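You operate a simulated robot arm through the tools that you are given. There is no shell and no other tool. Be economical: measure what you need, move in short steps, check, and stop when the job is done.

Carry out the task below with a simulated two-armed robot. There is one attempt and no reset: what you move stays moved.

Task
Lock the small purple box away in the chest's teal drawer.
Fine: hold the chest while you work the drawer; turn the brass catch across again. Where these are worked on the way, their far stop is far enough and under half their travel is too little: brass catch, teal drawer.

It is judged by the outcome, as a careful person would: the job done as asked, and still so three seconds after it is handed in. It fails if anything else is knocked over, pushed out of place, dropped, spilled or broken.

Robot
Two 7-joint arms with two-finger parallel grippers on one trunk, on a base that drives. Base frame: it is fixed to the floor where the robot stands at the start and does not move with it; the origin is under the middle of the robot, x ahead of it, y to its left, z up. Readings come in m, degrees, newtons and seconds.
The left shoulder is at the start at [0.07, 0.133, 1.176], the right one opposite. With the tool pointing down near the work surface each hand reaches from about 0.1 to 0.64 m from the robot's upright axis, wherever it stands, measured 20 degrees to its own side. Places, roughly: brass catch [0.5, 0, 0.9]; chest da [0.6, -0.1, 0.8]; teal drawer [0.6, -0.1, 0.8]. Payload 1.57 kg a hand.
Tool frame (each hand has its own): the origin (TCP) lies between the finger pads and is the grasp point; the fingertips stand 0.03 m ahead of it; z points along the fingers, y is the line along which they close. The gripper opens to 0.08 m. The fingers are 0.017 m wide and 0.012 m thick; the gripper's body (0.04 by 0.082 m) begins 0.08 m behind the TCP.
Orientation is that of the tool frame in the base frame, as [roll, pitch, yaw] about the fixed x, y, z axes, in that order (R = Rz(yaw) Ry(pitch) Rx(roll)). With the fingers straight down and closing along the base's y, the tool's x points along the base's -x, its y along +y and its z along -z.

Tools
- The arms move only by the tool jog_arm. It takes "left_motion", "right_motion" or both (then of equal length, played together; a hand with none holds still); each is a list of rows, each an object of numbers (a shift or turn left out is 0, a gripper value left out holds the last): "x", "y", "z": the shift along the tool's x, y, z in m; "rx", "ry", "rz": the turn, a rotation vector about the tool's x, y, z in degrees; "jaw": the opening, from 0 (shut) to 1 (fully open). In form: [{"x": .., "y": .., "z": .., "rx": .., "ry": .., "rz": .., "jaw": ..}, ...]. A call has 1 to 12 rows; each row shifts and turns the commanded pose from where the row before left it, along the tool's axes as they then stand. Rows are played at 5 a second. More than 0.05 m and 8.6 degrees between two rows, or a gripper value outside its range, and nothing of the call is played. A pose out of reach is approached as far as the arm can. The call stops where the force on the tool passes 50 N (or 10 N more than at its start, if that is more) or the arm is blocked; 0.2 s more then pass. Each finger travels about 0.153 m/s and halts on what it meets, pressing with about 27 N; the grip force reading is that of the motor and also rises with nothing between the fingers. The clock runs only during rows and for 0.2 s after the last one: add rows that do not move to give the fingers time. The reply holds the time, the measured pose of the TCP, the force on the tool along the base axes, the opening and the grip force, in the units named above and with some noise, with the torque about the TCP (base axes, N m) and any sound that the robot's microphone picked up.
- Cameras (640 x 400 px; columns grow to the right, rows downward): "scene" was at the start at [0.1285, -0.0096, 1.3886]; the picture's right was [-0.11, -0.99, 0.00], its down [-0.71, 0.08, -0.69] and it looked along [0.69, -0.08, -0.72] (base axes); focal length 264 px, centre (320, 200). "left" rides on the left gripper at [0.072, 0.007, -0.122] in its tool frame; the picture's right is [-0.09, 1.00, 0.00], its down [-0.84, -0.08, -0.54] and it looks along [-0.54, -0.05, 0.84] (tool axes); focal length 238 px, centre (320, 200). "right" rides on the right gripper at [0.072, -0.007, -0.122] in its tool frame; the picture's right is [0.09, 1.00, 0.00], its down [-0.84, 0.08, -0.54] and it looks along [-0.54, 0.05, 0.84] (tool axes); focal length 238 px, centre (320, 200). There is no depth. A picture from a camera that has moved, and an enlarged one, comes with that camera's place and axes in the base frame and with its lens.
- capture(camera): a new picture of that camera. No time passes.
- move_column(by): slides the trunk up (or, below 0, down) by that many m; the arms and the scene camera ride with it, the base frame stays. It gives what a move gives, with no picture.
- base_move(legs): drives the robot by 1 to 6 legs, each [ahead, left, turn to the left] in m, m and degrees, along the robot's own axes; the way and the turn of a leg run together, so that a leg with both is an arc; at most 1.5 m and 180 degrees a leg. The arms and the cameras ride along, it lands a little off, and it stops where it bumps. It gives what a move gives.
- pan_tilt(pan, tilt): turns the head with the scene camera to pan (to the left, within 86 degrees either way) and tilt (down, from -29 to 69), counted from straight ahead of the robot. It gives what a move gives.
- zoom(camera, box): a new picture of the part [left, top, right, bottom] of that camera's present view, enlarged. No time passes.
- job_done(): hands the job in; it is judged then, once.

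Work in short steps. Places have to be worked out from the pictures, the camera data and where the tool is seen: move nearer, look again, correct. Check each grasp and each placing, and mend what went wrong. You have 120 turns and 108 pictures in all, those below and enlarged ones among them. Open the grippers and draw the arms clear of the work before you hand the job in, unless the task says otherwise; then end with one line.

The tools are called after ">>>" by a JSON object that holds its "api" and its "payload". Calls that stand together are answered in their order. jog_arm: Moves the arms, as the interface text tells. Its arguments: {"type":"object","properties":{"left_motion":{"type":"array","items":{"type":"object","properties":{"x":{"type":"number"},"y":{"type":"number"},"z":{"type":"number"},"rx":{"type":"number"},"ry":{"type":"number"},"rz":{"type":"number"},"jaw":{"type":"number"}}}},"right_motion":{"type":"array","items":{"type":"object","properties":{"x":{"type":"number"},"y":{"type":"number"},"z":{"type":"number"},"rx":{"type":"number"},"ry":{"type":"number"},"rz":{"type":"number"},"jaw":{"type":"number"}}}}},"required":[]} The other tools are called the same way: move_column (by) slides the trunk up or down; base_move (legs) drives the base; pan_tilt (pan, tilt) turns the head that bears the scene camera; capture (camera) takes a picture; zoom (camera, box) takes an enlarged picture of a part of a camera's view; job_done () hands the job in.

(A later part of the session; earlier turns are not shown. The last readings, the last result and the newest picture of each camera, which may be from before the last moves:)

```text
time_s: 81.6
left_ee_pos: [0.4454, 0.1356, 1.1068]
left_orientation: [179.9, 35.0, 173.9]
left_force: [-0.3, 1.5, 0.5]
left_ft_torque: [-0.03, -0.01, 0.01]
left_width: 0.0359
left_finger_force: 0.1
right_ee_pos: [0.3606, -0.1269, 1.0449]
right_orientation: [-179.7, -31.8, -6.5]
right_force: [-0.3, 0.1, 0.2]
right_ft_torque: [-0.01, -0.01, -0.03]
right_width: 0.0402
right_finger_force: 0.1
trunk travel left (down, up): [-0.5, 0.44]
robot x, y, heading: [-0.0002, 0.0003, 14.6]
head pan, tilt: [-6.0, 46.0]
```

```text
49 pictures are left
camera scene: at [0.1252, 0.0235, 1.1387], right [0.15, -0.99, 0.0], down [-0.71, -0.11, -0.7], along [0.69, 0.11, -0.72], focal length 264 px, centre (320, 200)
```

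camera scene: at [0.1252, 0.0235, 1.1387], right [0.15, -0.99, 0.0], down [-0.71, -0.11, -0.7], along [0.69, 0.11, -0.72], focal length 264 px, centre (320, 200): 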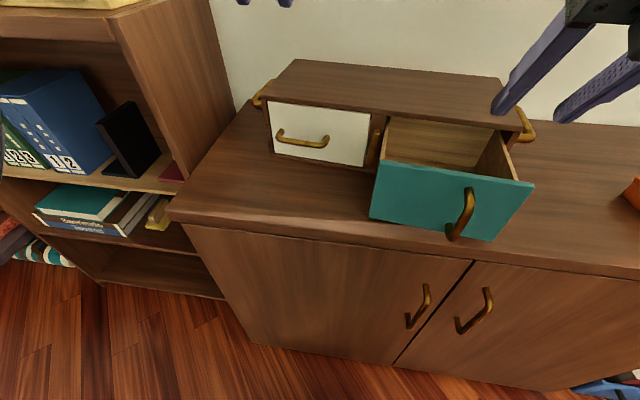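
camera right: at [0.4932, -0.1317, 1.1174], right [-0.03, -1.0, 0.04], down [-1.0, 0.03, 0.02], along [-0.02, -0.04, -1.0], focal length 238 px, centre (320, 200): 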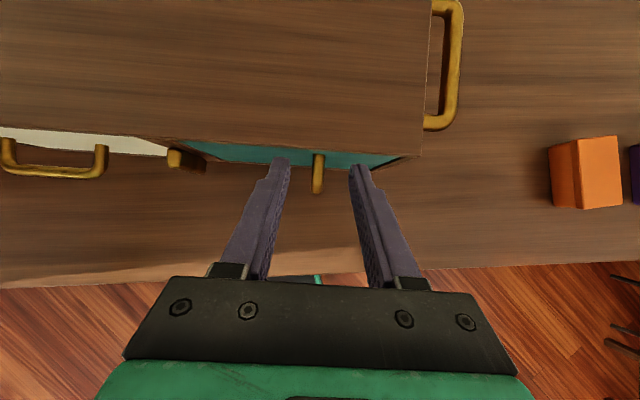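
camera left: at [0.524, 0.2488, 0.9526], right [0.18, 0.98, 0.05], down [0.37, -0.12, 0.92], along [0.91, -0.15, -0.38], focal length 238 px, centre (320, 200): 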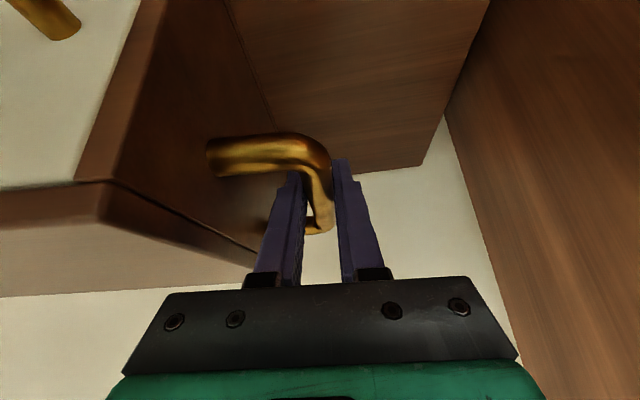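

The drawer stands open and the chest hasn't moved. I'll raise the trunk and drive so the purple box comes into the right hand's zone.

>>> {"api": "move_column", "payload": {"by": 0.2}}

>>> {"api": "base_move", "payload": {"legs": [[0, 0, -15], [0, -0.38, 0]]}}

>>> {"api": "capture", "payload": {"camera": "scene"}}

>>> {"api": "capture", "payload": {"camera": "right"}}

```text
time_s: 83.8
left_ee_pos: [0.4463, 0.1376, 1.3065]
left_orientation: [-179.8, 35.1, 174.0]
left_force: [-0.1, -0.1, -0.3]
left_ft_torque: [0.03, -0.01, 0.02]
left_width: 0.0359
left_finger_force: 0.1
right_ee_pos: [0.3635, -0.1265, 1.2452]
right_orientation: [-179.7, -31.9, -6.4]
right_force: [-0.8, -1.2, -0.3]
right_ft_torque: [0.0, 0.0, 0.02]
right_width: 0.0399
right_finger_force: 0.1
trunk travel left (down, up): [-0.7, 0.24]
robot x, y, heading: [-0.0002, 0.0, 14.9]
head pan, tilt: [-6.0, 46.0]
```

```text
time_s: 87.0
left_ee_pos: [0.4633, -0.3634, 1.307]
left_orientation: [-179.8, 35.1, 158.1]
left_force: [-0.1, 0.0, 0.1]
left_ft_torque: [0.0, 0.0, -0.01]
left_width: 0.0362
left_finger_force: 0.1
right_ee_pos: [0.3103, -0.5949, 1.2454]
right_orientation: [-179.8, -31.8, -22.2]
right_force: [1.0, 0.3, 0.6]
right_ft_torque: [-0.06, -0.01, -0.01]
right_width: 0.0399
right_finger_force: 0.0
trunk travel left (down, up): [-0.7, 0.24]
robot x, y, heading: [-0.0091, -0.3741, -1.0]
head pan, tilt: [-6.0, 46.0]
```

```text
48 pictures are left
camera scene: at [0.1241, -0.3857, 1.3386], right [-0.12, -0.99, 0.0], down [-0.71, 0.09, -0.69], along [0.69, -0.09, -0.72], focal length 264 px, centre (320, 200)
```

scene: 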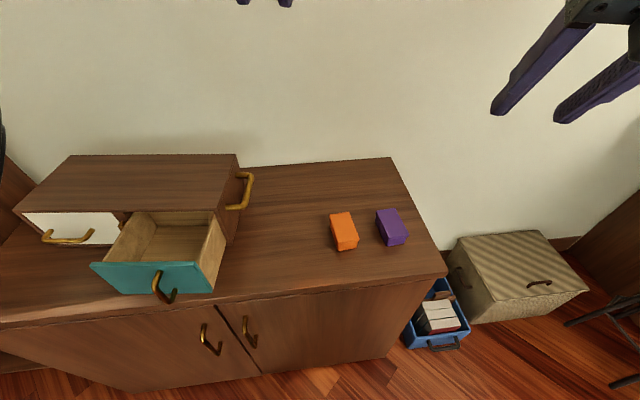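

```text
47 pictures are left
camera right: at [0.31, -0.5868, 1.3871], right [-0.3, -0.95, 0.05], down [-0.95, 0.3, 0.02], along [-0.03, -0.04, -1.0], focal length 238 px, centre (320, 200)
```

right: 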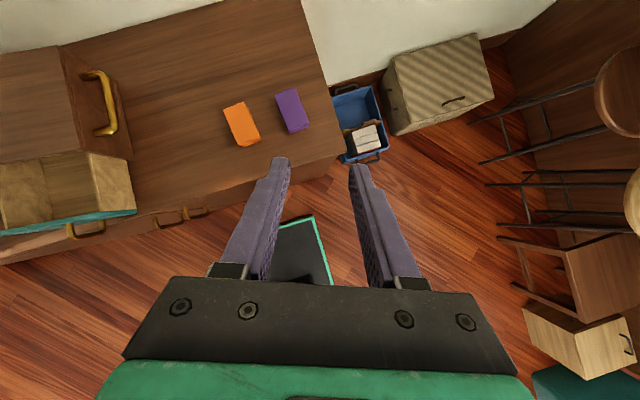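

Next I'll zoom in on the purple box from both cameras to measure its place and heading.

>>> {"api": "zoom", "payload": {"camera": "scene", "box": [310, 185, 438, 265]}}

>>> {"api": "zoom", "payload": {"camera": "right", "box": [200, 70, 360, 170]}}

```text
5.00 times, centred on (374, 225) of scene
camera zoom: at [0.1241, -0.3857, 1.3386], right [-0.12, -0.99, 0.0], down [-0.71, 0.09, -0.69], along [0.69, -0.09, -0.72], focal length 1321 px, centre (50, 75)
```

zoom: 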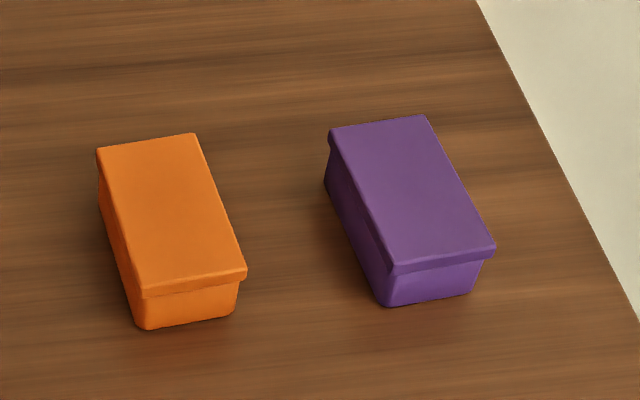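

```text
4.00 times, centred on (280, 120) of right
camera zoom: at [0.31, -0.5868, 1.3871], right [-0.3, -0.95, 0.05], down [-0.95, 0.3, 0.02], along [-0.03, -0.04, -1.0], focal length 953 px, centre (480, 520)
```

zoom: 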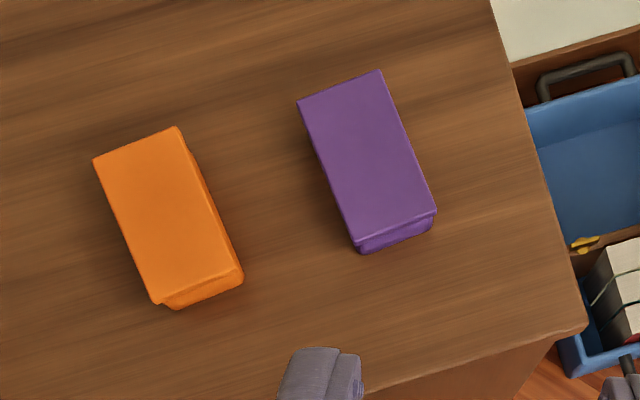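

The lid is about 51 × 87 mm, centred at (0.510, -0.611), top z≈0.835, with yaw about +4.6°. I'll turn the right hand vertical to match and open it.

>>> {"api": "jog_arm", "payload": {"right_motion": [{"ry": -7.95, "jaw": 1.0}, {"ry": -7.95}, {"ry": -7.95}, {"ry": -7.95}, {"rz": -6.7}, {"rz": -6.7}, {"rz": -6.7}, {"rz": -6.7}]}}

>>> {"api": "jog_arm", "payload": {"right_motion": [{"x": 0.033, "y": 0.005, "z": 0.035}, {"x": 0.033, "y": 0.005, "z": 0.035}, {"x": 0.033, "y": 0.005, "z": 0.035}, {"x": 0.033, "y": 0.005, "z": 0.035}, {"x": 0.033, "y": 0.005, "z": 0.035}, {"x": 0.033, "y": 0.007, "z": 0.035}, {"z": 0.045}]}}

>>> {"api": "capture", "payload": {"camera": "right"}}

>>> {"api": "capture", "payload": {"camera": "scene"}}

```text
time_s: 88.8
left_ee_pos: [0.4635, -0.3662, 1.3068]
left_orientation: [-179.9, 35.0, 158.2]
left_force: [-0.3, -0.3, -0.1]
left_ft_torque: [0.01, 0.01, 0.02]
left_width: 0.0362
left_finger_force: 0.0
right_ee_pos: [0.3108, -0.5944, 1.2452]
right_orientation: [-179.8, -0.1, 4.9]
right_force: [-0.7, 0.0, 0.1]
right_ft_torque: [0.0, -0.01, 0.01]
right_width: 0.08
right_finger_force: 0.0
trunk travel left (down, up): [-0.7, 0.24]
robot x, y, heading: [-0.0061, -0.3753, -1.1]
head pan, tilt: [-6.0, 46.0]
```

```text
time_s: 90.5
left_ee_pos: [0.4637, -0.3654, 1.3059]
left_orientation: [-180.0, 35.1, 158.2]
left_force: [-0.1, -0.1, 0.2]
left_ft_torque: [0.03, 0.01, 0.01]
left_width: 0.036
left_finger_force: 0.0
right_ee_pos: [0.5117, -0.6078, 0.9888]
right_orientation: [-179.8, -0.1, 4.7]
right_force: [-0.4, -0.3, -0.4]
right_ft_torque: [-0.01, 0.01, 0.01]
right_width: 0.0801
right_finger_force: 0.1
trunk travel left (down, up): [-0.7, 0.24]
robot x, y, heading: [-0.0049, -0.3738, -1.3]
head pan, tilt: [-6.0, 46.0]
```

```text
44 pictures are left
camera right: at [0.5828, -0.596, 1.1099], right [0.17, -0.98, 0.0], down [-0.83, -0.15, 0.54], along [-0.53, -0.09, -0.84], focal length 238 px, centre (320, 200)
```

right: 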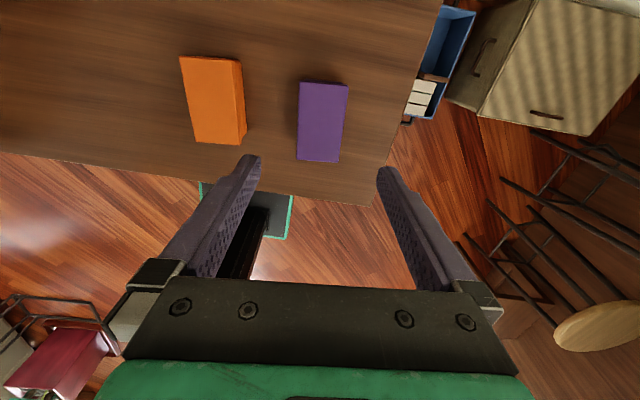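

```text
43 pictures are left
camera scene: at [0.1243, -0.3875, 1.3386], right [-0.12, -0.99, 0.0], down [-0.71, 0.09, -0.69], along [0.69, -0.08, -0.72], focal length 264 px, centre (320, 200)
```

scene: 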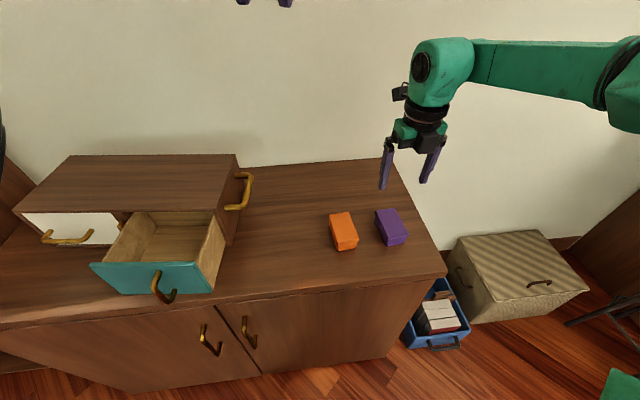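

The wrist view agrees: centre (0.512, -0.610), yaw 4.4°. I'll descend around the box and close.

>>> {"api": "jog_arm", "payload": {"right_motion": [{"y": 0.0027, "z": 0.04}, {"z": 0.04}, {"z": 0.04}, {"z": 0.028}, {"jaw": 0.0}, {}, {}]}}

>>> {"api": "capture", "payload": {"camera": "right"}}

```text
time_s: 92.0
left_ee_pos: [0.4641, -0.3651, 1.3071]
left_orientation: [180.0, 35.0, 158.2]
left_force: [0.5, 0.4, 0.0]
left_ft_torque: [-0.01, 0.0, -0.02]
left_width: 0.036
left_finger_force: 0.0
right_ee_pos: [0.5067, -0.6148, 0.8436]
right_orientation: [-179.8, -0.4, 4.7]
right_force: [0.4, 0.3, 0.6]
right_ft_torque: [-0.02, 0.01, 0.02]
right_width: 0.0484
right_finger_force: 27.6
right hand out of reach, approached as far as the arm can: row 4
trunk travel left (down, up): [-0.7, 0.24]
robot x, y, heading: [-0.0028, -0.3784, -1.1]
head pan, tilt: [-6.0, 46.0]
```

```text
42 pictures are left
camera right: at [0.5776, -0.6033, 0.9663], right [0.17, -0.98, 0.0], down [-0.83, -0.15, 0.54], along [-0.53, -0.09, -0.84], focal length 238 px, centre (320, 200)
```

right: 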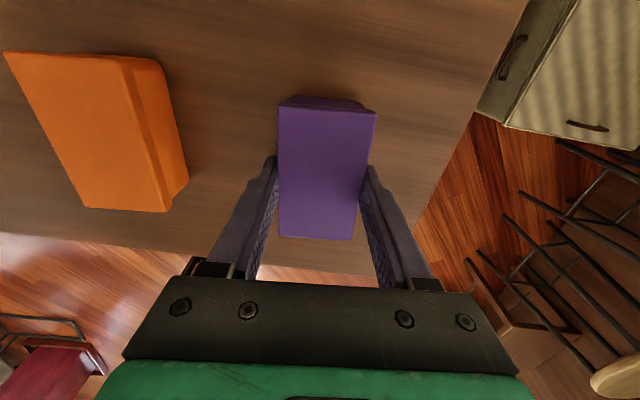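

The grip reads 48 mm on the box, so I'll lift it and check.

>>> {"api": "jog_arm", "payload": {"right_motion": [{"z": -0.03}, {"z": -0.045}, {"z": -0.045}, {"z": -0.045}, {"z": -0.045}, {"z": -0.045}]}}

>>> {"api": "capture", "payload": {"camera": "scene"}}

>>> {"api": "capture", "payload": {"camera": "right"}}

```text
time_s: 93.5
left_ee_pos: [0.464, -0.3648, 1.3068]
left_orientation: [-179.9, 35.0, 158.2]
left_force: [0.2, -1.0, -0.3]
left_ft_torque: [-0.03, 0.0, 0.0]
left_width: 0.0362
left_finger_force: 0.0
right_ee_pos: [0.504, -0.6152, 1.1023]
right_orientation: [-179.8, -0.1, 4.7]
right_force: [0.1, 0.0, -0.2]
right_ft_torque: [0.0, -0.01, 0.03]
right_width: 0.0484
right_finger_force: 27.4
trunk travel left (down, up): [-0.7, 0.24]
robot x, y, heading: [-0.0028, -0.3744, -1.0]
head pan, tilt: [-6.0, 46.0]
```

```text
41 pictures are left
camera scene: at [0.1238, -0.3865, 1.3385], right [-0.12, -0.99, 0.0], down [-0.71, 0.09, -0.69], along [0.69, -0.08, -0.72], focal length 264 px, centre (320, 200)
```

scene: 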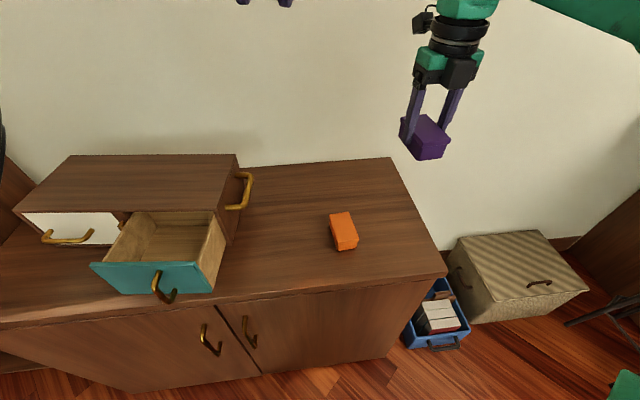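

```text
40 pictures are left
camera right: at [0.5755, -0.6027, 1.2238], right [0.17, -0.98, 0.0], down [-0.83, -0.15, 0.54], along [-0.53, -0.09, -0.84], focal length 238 px, centre (320, 200)
```

right: 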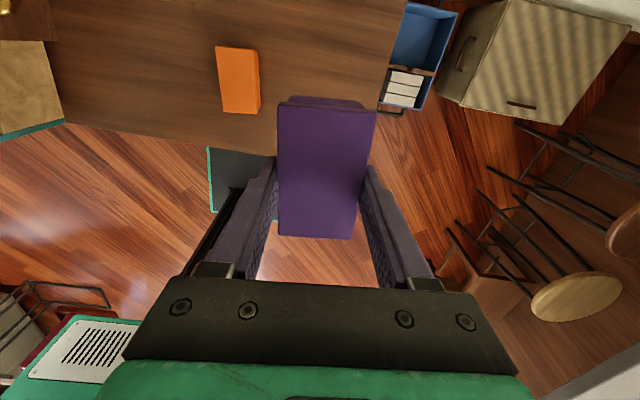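

The box is held whole. I'll drive back to the working spot by the chest with it held high.

>>> {"api": "base_move", "payload": {"legs": [[0, 0.374, 0], [0, 0, 16]]}}

>>> {"api": "capture", "payload": {"camera": "scene"}}

>>> {"api": "capture", "payload": {"camera": "right"}}

```text
time_s: 96.7
left_ee_pos: [0.4519, 0.1286, 1.3063]
left_orientation: [-180.0, 34.9, 173.8]
left_force: [-0.1, -0.1, 0.4]
left_ft_torque: [0.0, 0.01, 0.01]
left_width: 0.0363
left_finger_force: 0.1
right_ee_pos: [0.5572, -0.1023, 1.1002]
right_orientation: [-179.9, -0.1, 20.1]
right_force: [-0.3, -0.5, -0.5]
right_ft_torque: [-0.02, -0.03, -0.03]
right_width: 0.0485
right_finger_force: 26.8
trunk travel left (down, up): [-0.7, 0.24]
robot x, y, heading: [0.0071, -0.0063, 14.5]
head pan, tilt: [-6.0, 46.0]
```

```text
39 pictures are left
camera scene: at [0.1299, 0.0169, 1.3385], right [0.15, -0.99, 0.0], down [-0.71, -0.11, -0.69], along [0.69, 0.1, -0.72], focal length 264 px, centre (320, 200)
```

scene: 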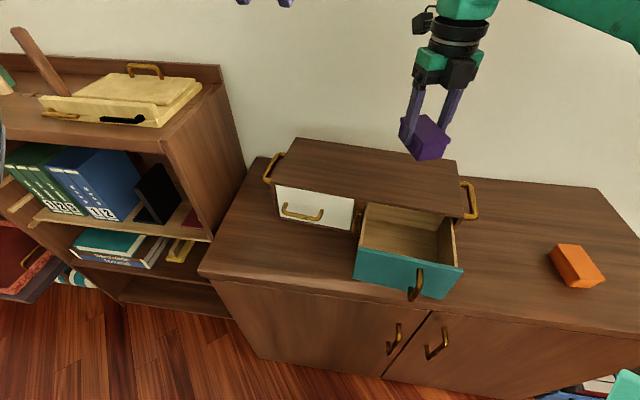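

```text
38 pictures are left
camera right: at [0.6234, -0.071, 1.2228], right [0.43, -0.9, 0.0], down [-0.76, -0.36, 0.54], along [-0.49, -0.23, -0.84], focal length 238 px, centre (320, 200)
```

right: 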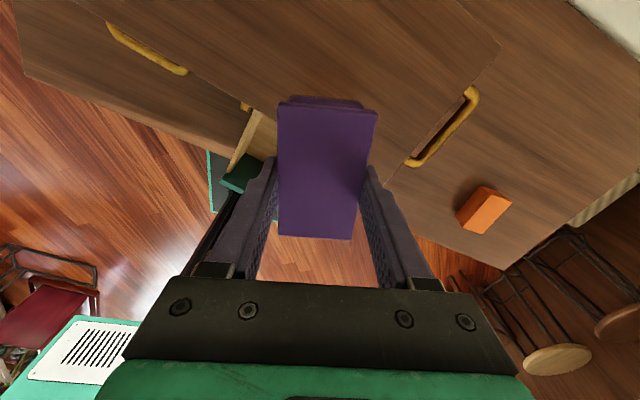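

I'll align the box with the chest and move over the drawer's opening, staying above it.

>>> {"api": "jog_arm", "payload": {"right_motion": [{"rz": 6.5}, {"rz": 6.5}, {"rz": 6.5}, {"rz": 6.6}, {"x": -0.044, "y": 0.01}, {"x": -0.0434, "y": 0.0102}, {"z": 0.04}, {"z": 0.03}]}}

>>> {"api": "capture", "payload": {"camera": "right"}}

>>> {"api": "zoom", "payload": {"camera": "scene", "box": [260, 110, 516, 310]}}

```text
time_s: 98.5
left_ee_pos: [0.4512, 0.1287, 1.3062]
left_orientation: [-179.8, 34.9, 173.7]
left_force: [0.5, 0.2, -0.7]
left_ft_torque: [0.02, 0.0, 0.01]
left_width: 0.0361
left_finger_force: 0.0
right_ee_pos: [0.47, -0.1126, 1.0302]
right_orientation: [-179.6, 0.0, -5.9]
right_force: [1.0, 0.9, -0.9]
right_ft_torque: [-0.03, 0.02, 0.01]
right_width: 0.0489
right_finger_force: 27.7
trunk travel left (down, up): [-0.7, 0.24]
robot x, y, heading: [0.0029, -0.0087, 14.4]
head pan, tilt: [-6.0, 46.0]
```

```text
37 pictures are left
camera right: at [0.5411, -0.1144, 1.1522], right [-0.01, -1.0, 0.0], down [-0.84, 0.01, 0.54], along [-0.54, 0.01, -0.84], focal length 238 px, centre (320, 200)
```

right: 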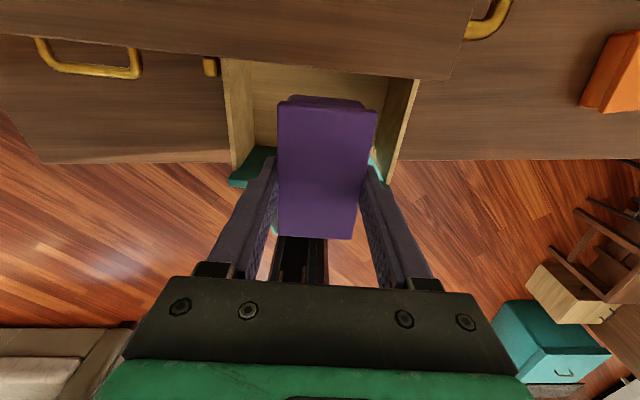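

```text
2.00 times, centred on (388, 210) of scene
camera zoom: at [0.1303, 0.0174, 1.3385], right [0.15, -0.99, 0.0], down [-0.71, -0.11, -0.69], along [0.69, 0.1, -0.72], focal length 529 px, centre (184, 180)
```

zoom: 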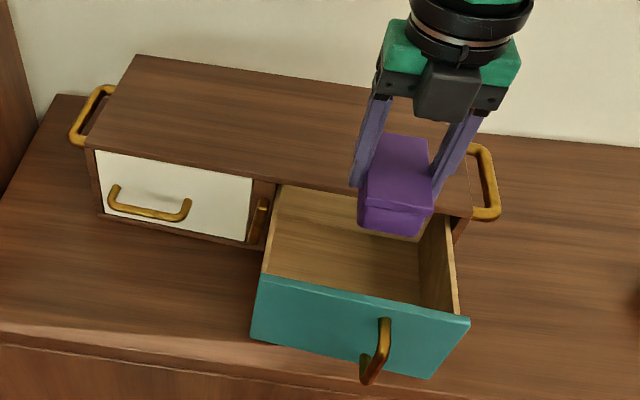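

The box is centred over the opening, about 1 cm clear fore and aft. I'll lower to just above the rim and check.

>>> {"api": "jog_arm", "payload": {"right_motion": [{"x": 0.001, "z": 0.03}, {"z": 0.03}, {"z": 0.025}]}}

>>> {"api": "zoom", "payload": {"camera": "scene", "box": [260, 110, 516, 310]}}

>>> {"api": "capture", "payload": {"camera": "right"}}

```text
time_s: 99.3
left_ee_pos: [0.4517, 0.129, 1.3072]
left_orientation: [-179.9, 35.0, 173.8]
left_force: [-0.4, 0.3, -0.3]
left_ft_torque: [0.0, -0.01, -0.05]
left_width: 0.0359
left_finger_force: 0.0
right_ee_pos: [0.4716, -0.1118, 0.9463]
right_orientation: [-179.9, 0.1, -5.9]
right_force: [-0.4, -1.3, -1.2]
right_ft_torque: [0.0, -0.05, 0.0]
right_width: 0.0484
right_finger_force: 26.9
trunk travel left (down, up): [-0.7, 0.24]
robot x, y, heading: [0.0055, -0.0084, 14.5]
head pan, tilt: [-6.0, 46.0]
```

```text
2.00 times, centred on (388, 210) of scene
camera zoom: at [0.13, 0.0176, 1.3385], right [0.15, -0.99, 0.0], down [-0.71, -0.11, -0.69], along [0.69, 0.1, -0.72], focal length 529 px, centre (184, 180)
```

zoom: 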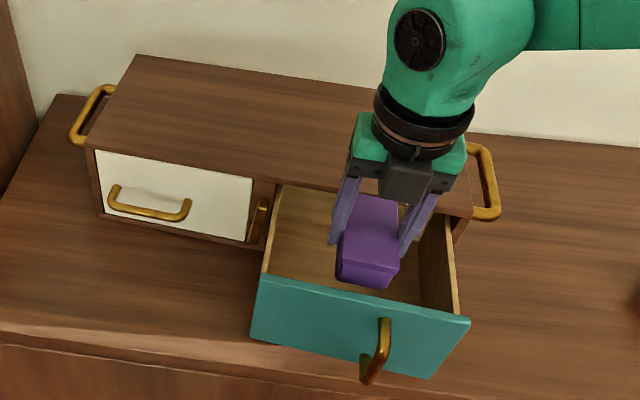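

```text
34 pictures are left
camera right: at [0.5433, -0.1129, 1.0675], right [-0.01, -1.0, 0.0], down [-0.84, 0.01, 0.54], along [-0.54, 0.01, -0.84], focal length 238 px, centre (320, 200)
```

right: 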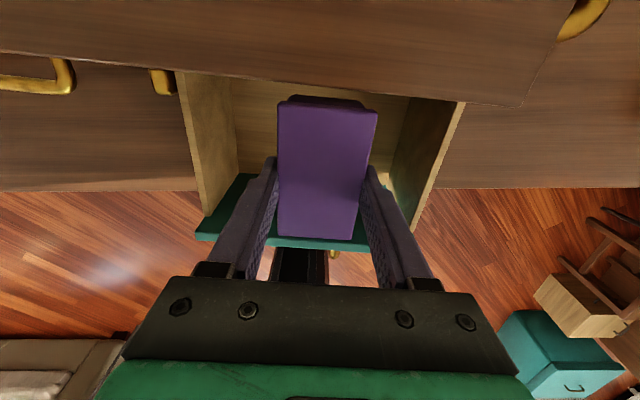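

The box clears both the front panel and the chest by about 1 cm. I'll lower it to the drawer floor gently.

>>> {"api": "jog_arm", "payload": {"right_motion": [{"z": 0.025}, {"z": 0.025}, {"z": 0.015}, {"z": 0.007}]}}

>>> {"api": "zoom", "payload": {"camera": "scene", "box": [260, 110, 516, 310]}}

```text
time_s: 100.3
left_ee_pos: [0.4503, 0.1286, 1.3073]
left_orientation: [-179.9, 34.9, 173.7]
left_force: [0.5, 0.8, -0.7]
left_ft_torque: [-0.03, 0.04, 0.01]
left_width: 0.0359
left_finger_force: 0.1
right_ee_pos: [0.4685, -0.1134, 0.8719]
right_orientation: [-179.8, -0.1, -5.8]
right_force: [-0.9, -0.3, -0.1]
right_ft_torque: [-0.02, 0.01, 0.02]
right_width: 0.0487
right_finger_force: 27.6
trunk travel left (down, up): [-0.7, 0.24]
robot x, y, heading: [0.0047, -0.0083, 14.6]
head pan, tilt: [-6.0, 46.0]
```

```text
2.00 times, centred on (388, 210) of scene
camera zoom: at [0.13, 0.0175, 1.3385], right [0.15, -0.99, 0.0], down [-0.71, -0.11, -0.69], along [0.69, 0.1, -0.72], focal length 529 px, centre (184, 180)
```

zoom: 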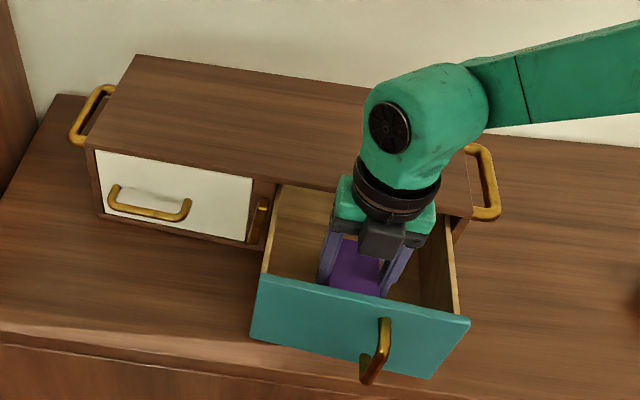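

No contact yet, so I'll inch down further.

>>> {"api": "jog_arm", "payload": {"right_motion": [{"z": 0.003}, {"z": 0.003}]}}

```text
time_s: 100.9
left_ee_pos: [0.4522, 0.1282, 1.3058]
left_orientation: [-179.8, 35.0, 173.7]
left_force: [0.7, -0.3, -0.7]
left_ft_torque: [0.0, -0.02, 0.02]
left_width: 0.036
left_finger_force: 0.0
right_ee_pos: [0.4709, -0.1121, 0.8668]
right_orientation: [-179.8, 0.0, -5.9]
right_force: [-0.1, 0.3, -0.2]
right_ft_torque: [-0.01, 0.0, 0.01]
right_width: 0.0487
right_finger_force: 26.8
trunk travel left (down, up): [-0.7, 0.24]
robot x, y, heading: [0.0036, -0.0079, 14.5]
head pan, tilt: [-6.0, 46.0]
```

>>> {"api": "jog_arm", "payload": {"right_motion": [{"z": 0.003}, {"z": 0.003}, {"z": 0.003}]}}

```text
time_s: 101.7
left_ee_pos: [0.4485, 0.1282, 1.3061]
left_orientation: [-179.9, 35.2, 173.6]
left_force: [-0.5, 0.0, -0.1]
left_ft_torque: [0.0, 0.03, 0.0]
left_width: 0.0359
left_finger_force: 0.0
right_ee_pos: [0.4701, -0.1118, 0.8609]
right_orientation: [-179.7, -0.3, -5.8]
right_force: [1.3, -1.7, 13.4]
right_ft_torque: [-0.26, -0.05, 0.03]
right_width: 0.0487
right_finger_force: 26.7
trunk travel left (down, up): [-0.7, 0.24]
robot x, y, heading: [0.0034, -0.005, 14.6]
head pan, tilt: [-6.0, 46.0]
```

The box has touched the drawer floor with 13 N up. I'll release and lift out.

>>> {"api": "jog_arm", "payload": {"right_motion": [{"z": -0.001, "jaw": 0.85}, {}, {"z": -0.04}, {"z": -0.045}, {"z": -0.045}, {"z": -0.045}]}}

>>> {"api": "capture", "payload": {"camera": "right"}}

>>> {"api": "zoom", "payload": {"camera": "scene", "box": [260, 110, 516, 310]}}

```text
time_s: 103.1
left_ee_pos: [0.451, 0.1294, 1.3064]
left_orientation: [-179.9, 35.0, 173.7]
left_force: [0.6, 0.5, 0.5]
left_ft_torque: [0.01, 0.0, 0.01]
left_width: 0.0361
left_finger_force: 0.0
right_ee_pos: [0.4688, -0.1097, 1.0357]
right_orientation: [-179.8, 0.0, -5.9]
right_force: [-0.1, 0.6, 0.4]
right_ft_torque: [0.0, -0.03, -0.01]
right_width: 0.0679
right_finger_force: 0.0
trunk travel left (down, up): [-0.7, 0.24]
robot x, y, heading: [-0.0004, -0.0079, 14.7]
head pan, tilt: [-6.0, 46.0]
```

```text
32 pictures are left
camera right: at [0.5414, -0.1113, 1.1582], right [-0.01, -1.0, 0.0], down [-0.84, 0.01, 0.54], along [-0.54, 0.01, -0.84], focal length 238 px, centre (320, 200)
```

right: 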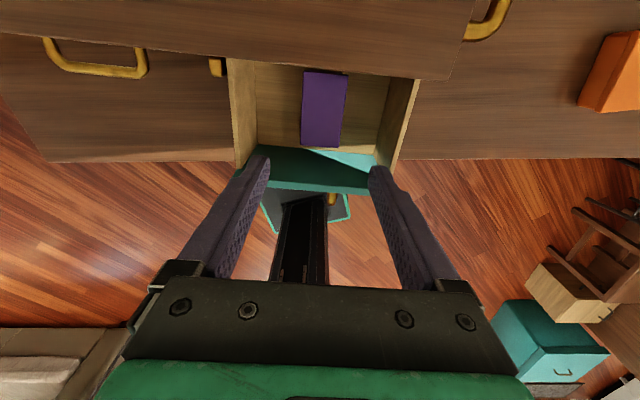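

```text
2.00 times, centred on (388, 210) of scene
camera zoom: at [0.1286, 0.0179, 1.3386], right [0.15, -0.99, 0.0], down [-0.71, -0.11, -0.7], along [0.69, 0.1, -0.72], focal length 529 px, centre (184, 180)
```

zoom: 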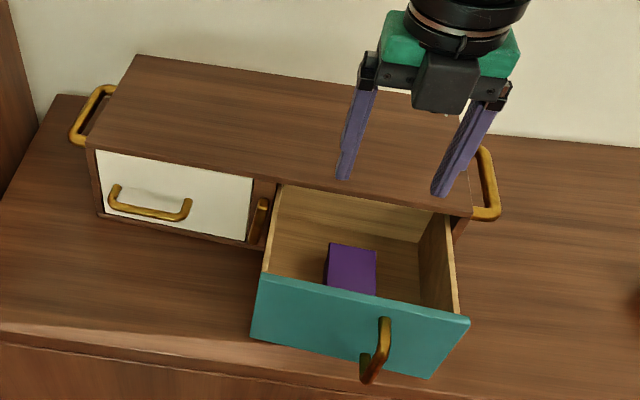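

The purple box lies flat in the drawer. Next I'll raise and tilt the right hand, lower the trunk to the earlier working height, and bring the left hand back to the chest handle.

>>> {"api": "jog_arm", "payload": {"right_motion": [{"z": -0.045}, {"z": -0.045}, {"z": -0.045}, {"z": -0.035, "jaw": 0.0}, {"ry": 8}, {"ry": 8}, {"ry": 8}, {"ry": 7.8}]}}

>>> {"api": "move_column", "payload": {"by": -0.2}}

>>> {"api": "jog_arm", "payload": {"left_motion": [{"x": -0.0104, "y": 0.0402}, {"x": -0.0104, "y": 0.0402}, {"x": -0.0104, "y": 0.0402}, {"z": 0.045}, {"z": 0.045}, {"z": 0.045}, {"z": 0.045}, {"z": 0.045}]}}

>>> {"api": "capture", "payload": {"camera": "left"}}

>>> {"api": "capture", "payload": {"camera": "scene"}}

```text
time_s: 104.9
left_ee_pos: [0.4502, 0.1291, 1.3074]
left_orientation: [-179.9, 34.9, 173.7]
left_force: [-0.5, 0.0, 0.0]
left_ft_torque: [-0.01, -0.02, 0.02]
left_width: 0.036
left_finger_force: 0.1
right_ee_pos: [0.467, -0.1106, 1.206]
right_orientation: [-179.6, -31.9, -6.1]
right_force: [-1.4, 0.3, -0.1]
right_ft_torque: [-0.02, -0.02, -0.02]
right_width: 0.0
right_finger_force: 21.1
trunk travel left (down, up): [-0.7, 0.24]
robot x, y, heading: [0.0037, -0.0078, 14.8]
head pan, tilt: [-6.0, 46.0]
```

```text
time_s: 107.1
left_ee_pos: [0.4511, 0.1283, 1.106]
left_orientation: [-179.9, 35.0, 173.7]
left_force: [0.0, -0.2, 0.2]
left_ft_torque: [0.02, -0.02, 0.03]
left_width: 0.0361
left_finger_force: 0.1
right_ee_pos: [0.4691, -0.1101, 1.0046]
right_orientation: [-179.7, -31.7, -6.0]
right_force: [0.5, 0.4, 0.0]
right_ft_torque: [-0.05, 0.03, 0.02]
right_width: 0.0
right_finger_force: 21.7
trunk travel left (down, up): [-0.5, 0.44]
robot x, y, heading: [0.0049, -0.0096, 14.4]
head pan, tilt: [-6.0, 46.0]
```

```text
time_s: 108.9
left_ee_pos: [0.6186, 0.2309, 0.9412]
left_orientation: [-180.0, 35.0, 173.7]
left_force: [-0.2, -0.7, 0.3]
left_ft_torque: [0.0, 0.04, 0.03]
left_width: 0.0359
left_finger_force: 0.0
right_ee_pos: [0.4711, -0.1122, 1.0031]
right_orientation: [-179.7, -31.7, -6.0]
right_force: [-0.1, 0.2, -0.8]
right_ft_torque: [0.02, -0.01, 0.04]
right_width: 0.0
right_finger_force: 21.2
trunk travel left (down, up): [-0.5, 0.44]
robot x, y, heading: [0.0002, -0.0025, 14.6]
head pan, tilt: [-6.0, 46.0]
```

```text
30 pictures are left
camera left: at [0.4928, 0.2524, 1.0006], right [0.18, 0.98, 0.05], down [0.36, -0.12, 0.92], along [0.91, -0.15, -0.38], focal length 238 px, centre (320, 200)
```

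left: 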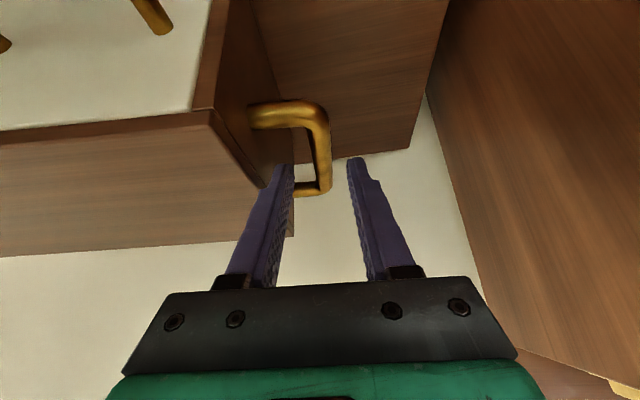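

```text
29 pictures are left
camera scene: at [0.1308, 0.0175, 1.1384], right [0.15, -0.99, 0.0], down [-0.71, -0.11, -0.69], along [0.69, 0.1, -0.72], focal length 264 px, centre (320, 200)
```

scene: 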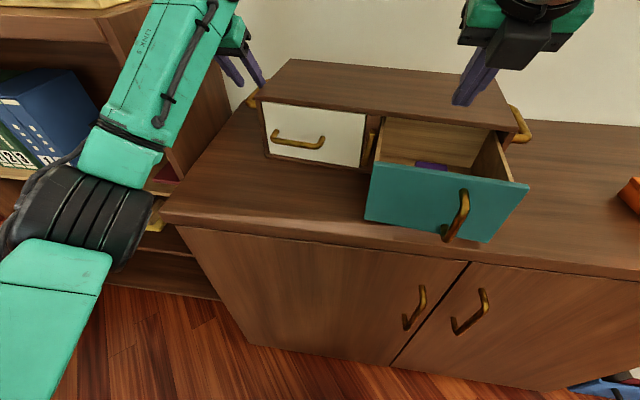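

The handle is aligned, so I'll grip it with the left hand while the right moves out in front of the drawer above its handle, jaws part open.

>>> {"api": "jog_arm", "payload": {"left_motion": [{"z": 0.03}, {"z": 0.029}, {"jaw": 0.0}, {}, {}], "right_motion": [{"x": -0.03, "y": 0.0073, "z": -0.0185}, {"x": -0.03, "y": 0.0073, "z": -0.0185}, {"x": -0.0295, "y": 0.0073, "z": -0.0185, "jaw": 0.5}, {}, {}]}}

>>> {"api": "capture", "payload": {"camera": "right"}}

>>> {"api": "capture", "payload": {"camera": "left"}}

```text
time_s: 110.1
left_ee_pos: [0.651, 0.229, 0.8927]
left_orientation: [-179.9, 34.8, 173.7]
left_force: [-1.2, 1.7, 0.2]
left_ft_torque: [-0.02, -0.38, 0.08]
left_width: 0.0158
left_finger_force: 27.5
right_ee_pos: [0.3619, -0.1234, 1.0046]
right_orientation: [-179.9, -31.8, -6.0]
right_force: [0.8, -0.4, 0.2]
right_ft_torque: [0.03, 0.0, 0.01]
right_width: 0.04
right_finger_force: 0.0
trunk travel left (down, up): [-0.5, 0.44]
robot x, y, heading: [0.0002, -0.0071, 14.7]
head pan, tilt: [-6.0, 46.0]
```

```text
28 pictures are left
camera right: at [0.3583, -0.1163, 1.1468], right [-0.02, -1.0, 0.05], down [-1.0, 0.03, 0.02], along [-0.02, -0.04, -1.0], focal length 238 px, centre (320, 200)
```

right: 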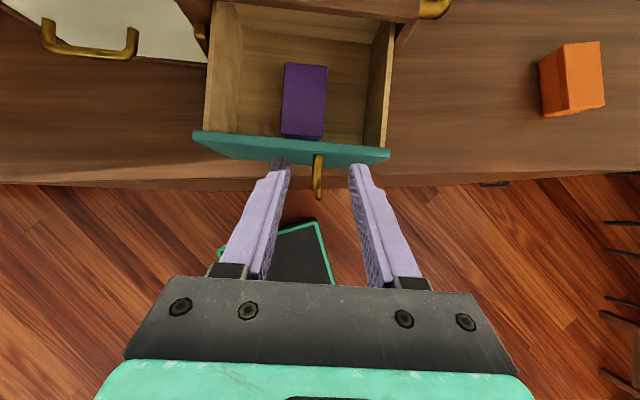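

```text
27 pictures are left
camera left: at [0.525, 0.2497, 0.9525], right [0.18, 0.98, 0.05], down [0.36, -0.12, 0.92], along [0.91, -0.15, -0.38], focal length 238 px, centre (320, 200)
```

left: 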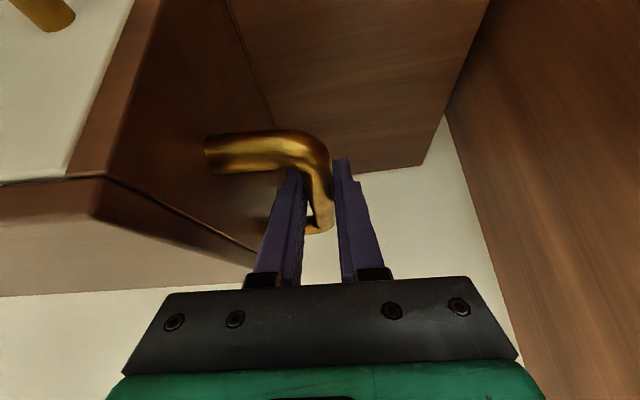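

Both aligned: I'll lower onto the drawer handle and grip it.

>>> {"api": "jog_arm", "payload": {"right_motion": [{"x": -0.0212, "z": 0.0343}, {"x": -0.0212, "z": 0.0343}, {"x": -0.0212, "z": 0.0343}, {"jaw": 0.0}, {}, {}]}}

```text
time_s: 111.5
left_ee_pos: [0.6535, 0.2294, 0.893]
left_orientation: [180.0, 35.0, 173.8]
left_force: [9.8, 15.2, 0.7]
left_ft_torque: [-0.13, -0.37, -0.47]
left_width: 0.0159
left_finger_force: 27.0
right_ee_pos: [0.362, -0.1207, 0.8818]
right_orientation: [180.0, -31.8, -6.1]
right_force: [-4.2, -18.2, 5.8]
right_ft_torque: [-0.51, -0.35, -0.25]
right_width: 0.0109
right_finger_force: 26.9
trunk travel left (down, up): [-0.5, 0.44]
robot x, y, heading: [0.0027, -0.0091, 14.5]
head pan, tilt: [-6.0, 46.0]
```

It's gripped, with some sideways strain. I'll ease 3 mm toward -y and push the drawer in part way.

>>> {"api": "jog_arm", "payload": {"right_motion": [{"y": 0.003}, {"x": 0.017, "z": 0.0105}, {"x": 0.017, "z": 0.0105}, {"x": 0.017, "z": 0.0105}, {"x": 0.017, "z": 0.0105}]}}

>>> {"api": "capture", "payload": {"camera": "scene"}}

```text
time_s: 112.7
left_ee_pos: [0.6526, 0.226, 0.8929]
left_orientation: [-179.9, 34.9, 173.7]
left_force: [2.6, 1.7, 2.1]
left_ft_torque: [-0.1, 0.27, 0.23]
left_width: 0.0161
left_finger_force: 26.8
right_ee_pos: [0.443, -0.1355, 0.8836]
right_orientation: [-179.7, -31.7, -6.1]
right_force: [-2.2, -2.3, -0.3]
right_ft_torque: [-0.41, 0.78, -0.07]
right_width: 0.0105
right_finger_force: 26.7
trunk travel left (down, up): [-0.5, 0.44]
robot x, y, heading: [0.0051, -0.0054, 14.4]
head pan, tilt: [-6.0, 46.0]
```

```text
26 pictures are left
camera scene: at [0.1309, 0.0168, 1.1384], right [0.15, -0.99, 0.0], down [-0.71, -0.11, -0.69], along [0.69, 0.1, -0.72], focal length 264 px, centre (320, 200)
```

scene: 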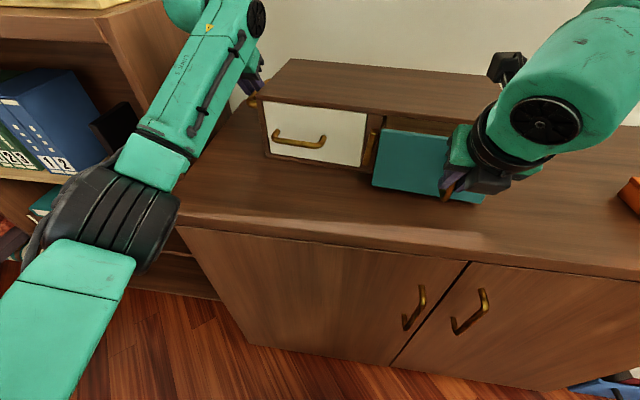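

It's sliding smoothly. I'll push in the remaining 5 cm.

>>> {"api": "jog_arm", "payload": {"right_motion": [{"x": 0.017, "z": 0.0105}, {"x": 0.017, "z": 0.0105}, {"x": 0.0085, "z": 0.0053}, {"x": 0.0035, "z": 0.0022}]}}

>>> {"api": "zoom", "payload": {"camera": "scene", "box": [240, 60, 560, 260]}}

```text
time_s: 113.7
left_ee_pos: [0.6534, 0.2275, 0.893]
left_orientation: [179.9, 34.8, 173.7]
left_force: [5.7, 7.4, 3.5]
left_ft_torque: [-0.01, 0.28, 0.59]
left_width: 0.0161
left_finger_force: 26.7
right_ee_pos: [0.4966, -0.1405, 0.8838]
right_orientation: [-179.9, -31.7, -6.1]
right_force: [-6.6, -9.8, -1.0]
right_ft_torque: [-0.39, 0.2, -0.11]
right_width: 0.0106
right_finger_force: 27.1
trunk travel left (down, up): [-0.5, 0.44]
robot x, y, heading: [0.0044, -0.005, 14.6]
head pan, tilt: [-6.0, 46.0]
```

```text
2.00 times, centred on (400, 160) of scene
camera zoom: at [0.1304, 0.0164, 1.1385], right [0.15, -0.99, 0.0], down [-0.71, -0.11, -0.69], along [0.69, 0.1, -0.72], focal length 529 px, centre (160, 280)
```

zoom: 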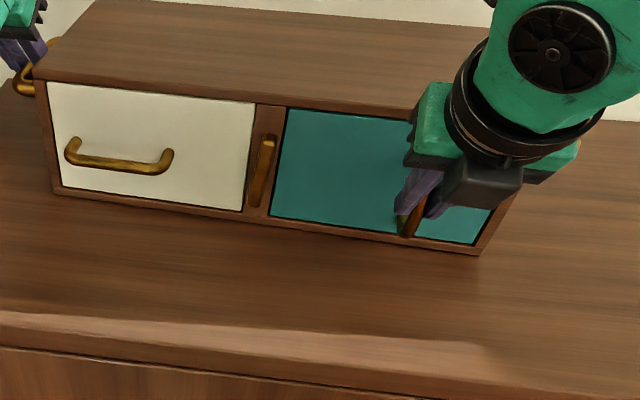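

The drawer looks flush. One small extra push will confirm the stop; then I'll let go and lift away.

>>> {"api": "jog_arm", "payload": {"right_motion": [{"x": 0.0026, "z": 0.0016}, {"x": -0.0026, "z": -0.0016}, {"jaw": 0.5}, {}, {"x": 0.0211, "z": -0.034}, {"x": 0.0211, "z": -0.034}, {"x": 0.0, "z": -0.02}]}}

>>> {"api": "capture", "payload": {"camera": "right"}}

>>> {"api": "zoom", "payload": {"camera": "scene", "box": [240, 60, 560, 260]}}

```text
time_s: 115.3
left_ee_pos: [0.6522, 0.2268, 0.893]
left_orientation: [-179.9, 34.9, 173.7]
left_force: [-0.9, -2.2, 0.0]
left_ft_torque: [-0.02, -0.03, 0.51]
left_width: 0.0159
left_finger_force: 26.3
right_ee_pos: [0.4862, -0.1363, 0.9815]
right_orientation: [-179.7, -31.7, -6.0]
right_force: [-0.8, -0.1, -0.1]
right_ft_torque: [0.03, -0.01, -0.04]
right_width: 0.0399
right_finger_force: 0.1
trunk travel left (down, up): [-0.5, 0.44]
robot x, y, heading: [0.0049, -0.0076, 14.4]
head pan, tilt: [-6.0, 46.0]
```

```text
24 pictures are left
camera right: at [0.4829, -0.1302, 1.1219], right [-0.02, -1.0, 0.04], down [-1.0, 0.03, 0.02], along [-0.02, -0.04, -1.0], focal length 238 px, centre (320, 200)
```

right: 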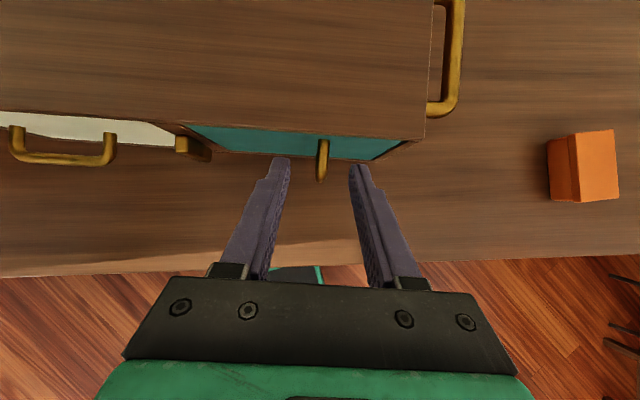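

```text
2.00 times, centred on (400, 160) of scene
camera zoom: at [0.1299, 0.0171, 1.1385], right [0.15, -0.99, 0.0], down [-0.71, -0.11, -0.69], along [0.69, 0.1, -0.72], focal length 529 px, centre (160, 280)
```

zoom: 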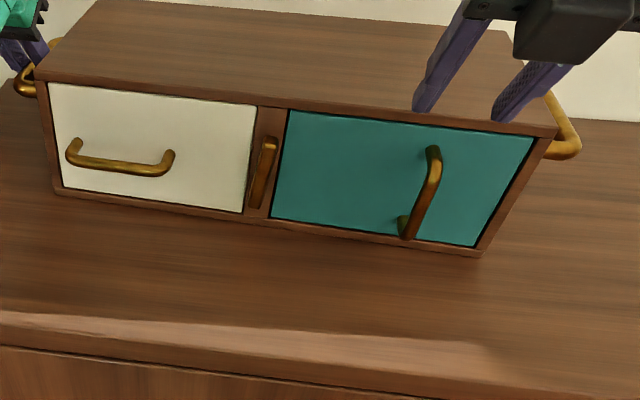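

The drawer is shut and the chest hasn't shifted. Next I'll close the jaws and place the tips to the left of the catch's upper end, ready to push it over to the right.

>>> {"api": "jog_arm", "payload": {"right_motion": [{"jaw": 0.0}, {"x": -0.0015, "y": -0.0397, "z": 0.001}, {"x": -0.0015, "y": -0.0397, "z": 0.001}, {"x": -0.0015, "y": -0.0397, "z": 0.001}, {"x": -0.0015, "y": -0.0397, "z": 0.001}, {"x": -0.0068, "y": -0.001, "z": 0.029}, {"x": -0.0068, "y": -0.001, "z": 0.029}]}}

>>> {"api": "zoom", "payload": {"camera": "scene", "box": [300, 80, 460, 180]}}

>>> {"api": "capture", "payload": {"camera": "right"}}

```text
time_s: 116.9
left_ee_pos: [0.6515, 0.2285, 0.8926]
left_orientation: [-179.9, 35.0, 173.8]
left_force: [1.3, 1.5, 0.4]
left_ft_torque: [0.01, 0.25, 0.4]
left_width: 0.0161
left_finger_force: 26.7
right_ee_pos: [0.5161, 0.0022, 0.9191]
right_orientation: [-179.8, -31.8, -5.9]
right_force: [-0.4, -0.9, -0.1]
right_ft_torque: [-0.04, 0.0, 0.0]
right_width: 0.0003
right_finger_force: 21.0
right hand out of reach, approached as far as the arm can: row 5
trunk travel left (down, up): [-0.5, 0.44]
robot x, y, heading: [0.0003, -0.0062, 14.6]
head pan, tilt: [-6.0, 46.0]
```

```text
4.00 times, centred on (380, 130) of scene
camera zoom: at [0.1304, 0.0178, 1.1385], right [0.15, -0.99, 0.0], down [-0.71, -0.11, -0.69], along [0.69, 0.1, -0.72], focal length 1057 px, centre (80, 480)
```

zoom: 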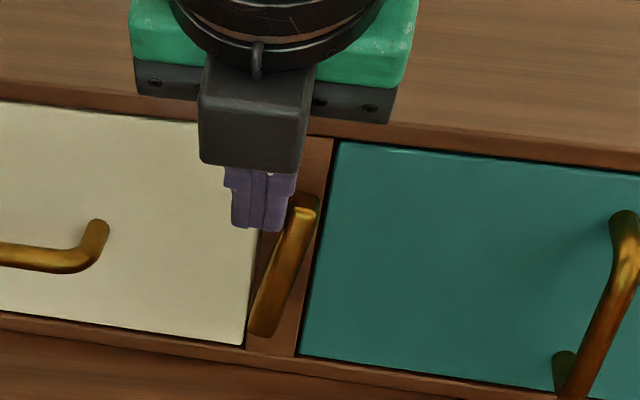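

```text
21 pictures are left
camera right: at [0.5137, 0.0098, 1.0598], right [-0.03, -1.0, 0.05], down [-1.0, 0.03, 0.02], along [-0.02, -0.04, -1.0], focal length 238 px, centre (320, 200)
```

right: 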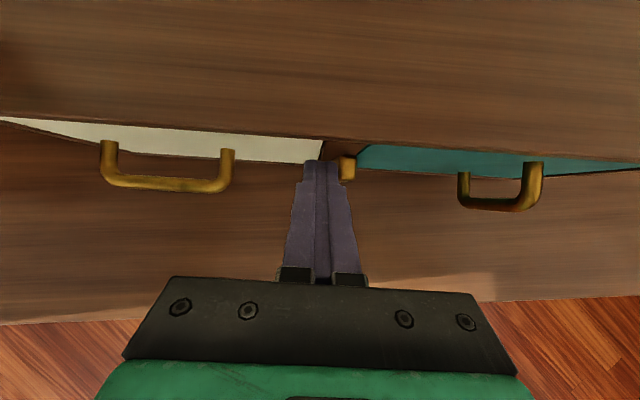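

The tips are on the left of the catch and have already leaned it a little. I'll push right, then right and down along the arc.

>>> {"api": "jog_arm", "payload": {"right_motion": [{"y": 0.006}, {"y": 0.006}, {"y": 0.006}, {"y": 0.003, "x": -0.0021, "z": 0.0034}, {"y": 0.002, "x": -0.0021, "z": 0.0034}]}}

>>> {"api": "zoom", "payload": {"camera": "scene", "box": [300, 80, 460, 180]}}

```text
time_s: 118.1
left_ee_pos: [0.6526, 0.2288, 0.893]
left_orientation: [-179.9, 35.0, 173.7]
left_force: [2.6, 1.8, 0.2]
left_ft_torque: [0.01, 0.08, 0.51]
left_width: 0.0159
left_finger_force: 27.3
right_ee_pos: [0.515, -0.0197, 0.911]
right_orientation: [-179.8, -31.8, -6.0]
right_force: [-0.1, -0.1, 1.3]
right_ft_torque: [-0.02, -0.01, -0.05]
right_width: 0.0
right_finger_force: 21.4
trunk travel left (down, up): [-0.5, 0.44]
robot x, y, heading: [0.0044, -0.005, 14.5]
head pan, tilt: [-6.0, 46.0]
```

```text
4.00 times, centred on (380, 130) of scene
camera zoom: at [0.1302, 0.018, 1.1385], right [0.15, -0.99, 0.0], down [-0.71, -0.11, -0.69], along [0.69, 0.1, -0.72], focal length 1057 px, centre (80, 480)
```

zoom: 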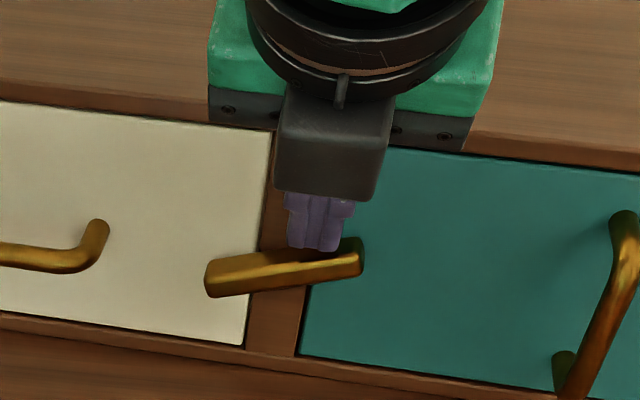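

About 15° to go. I'll press down on the right end until the stop.

>>> {"api": "jog_arm", "payload": {"right_motion": [{"y": 0.003, "x": -0.0016, "z": 0.0026}, {"y": 0.003, "x": -0.0016, "z": 0.0026}, {"x": -0.0011, "z": 0.0017}]}}

>>> {"api": "zoom", "payload": {"camera": "scene", "box": [300, 80, 460, 180]}}

```text
time_s: 118.9
left_ee_pos: [0.6536, 0.2281, 0.8933]
left_orientation: [-179.9, 34.9, 173.8]
left_force: [0.1, 2.4, 0.0]
left_ft_torque: [-0.02, -0.07, 0.46]
left_width: 0.0159
left_finger_force: 26.8
right_ee_pos: [0.5149, -0.0277, 0.9033]
right_orientation: [-179.8, -31.7, -6.0]
right_force: [0.3, -0.7, 1.4]
right_ft_torque: [-0.02, -0.01, -0.01]
right_width: 0.0002
right_finger_force: 21.6
trunk travel left (down, up): [-0.5, 0.44]
robot x, y, heading: [0.0025, -0.0056, 14.3]
head pan, tilt: [-6.0, 46.0]
```

```text
4.00 times, centred on (380, 130) of scene
camera zoom: at [0.1302, 0.0181, 1.1385], right [0.15, -0.99, 0.0], down [-0.71, -0.11, -0.69], along [0.69, 0.1, -0.72], focal length 1057 px, centre (80, 480)
```

zoom: 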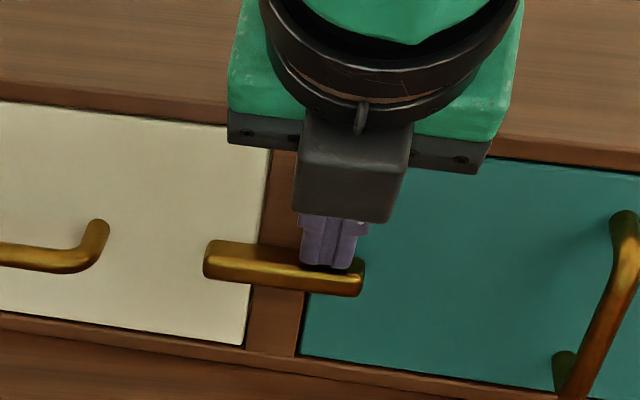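

It's nearly across. A last small press to be at the stop, then lift off.

>>> {"api": "jog_arm", "payload": {"right_motion": [{"x": -0.0011, "z": 0.0017}, {"x": -0.0011, "z": 0.0017}]}}

>>> {"api": "jog_arm", "payload": {"right_motion": [{"x": 0.015, "z": -0.0243}, {"x": 0.0, "z": -0.04}, {"x": 0.0, "z": -0.04}]}}

>>> {"api": "zoom", "payload": {"camera": "scene", "box": [240, 60, 560, 260]}}

```text
time_s: 119.5
left_ee_pos: [0.6508, 0.2297, 0.8933]
left_orientation: [-180.0, 34.9, 173.8]
left_force: [6.9, 4.7, 0.2]
left_ft_torque: [-0.08, -0.71, 0.52]
left_width: 0.016
left_finger_force: 26.6
right_ee_pos: [0.5135, -0.0281, 0.9043]
right_orientation: [-179.6, -32.4, -6.0]
right_force: [-2.0, -7.4, 30.0]
right_ft_torque: [-0.22, -0.22, 0.31]
right_width: 0.0
right_finger_force: 21.5
trunk travel left (down, up): [-0.5, 0.44]
robot x, y, heading: [0.0007, -0.0088, 14.6]
head pan, tilt: [-6.0, 46.0]
```

```text
time_s: 120.3
left_ee_pos: [0.6521, 0.2282, 0.893]
left_orientation: [-179.8, 35.0, 173.7]
left_force: [0.0, 1.4, 0.1]
left_ft_torque: [-0.07, -0.64, 0.51]
left_width: 0.0158
left_finger_force: 27.2
right_ee_pos: [0.4742, -0.0234, 0.9928]
right_orientation: [-179.9, -31.9, -6.0]
right_force: [0.2, 0.8, 0.2]
right_ft_torque: [0.0, -0.02, -0.03]
right_width: 0.0
right_finger_force: 21.1
trunk travel left (down, up): [-0.5, 0.44]
robot x, y, heading: [0.0035, -0.0059, 14.3]
head pan, tilt: [-6.0, 46.0]
```

```text
2.00 times, centred on (400, 160) of scene
camera zoom: at [0.1299, 0.0181, 1.1384], right [0.15, -0.99, 0.0], down [-0.71, -0.11, -0.69], along [0.69, 0.1, -0.72], focal length 529 px, centre (160, 280)
```

zoom: 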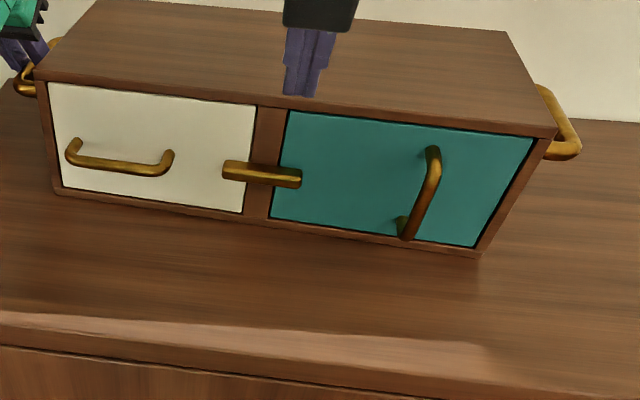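

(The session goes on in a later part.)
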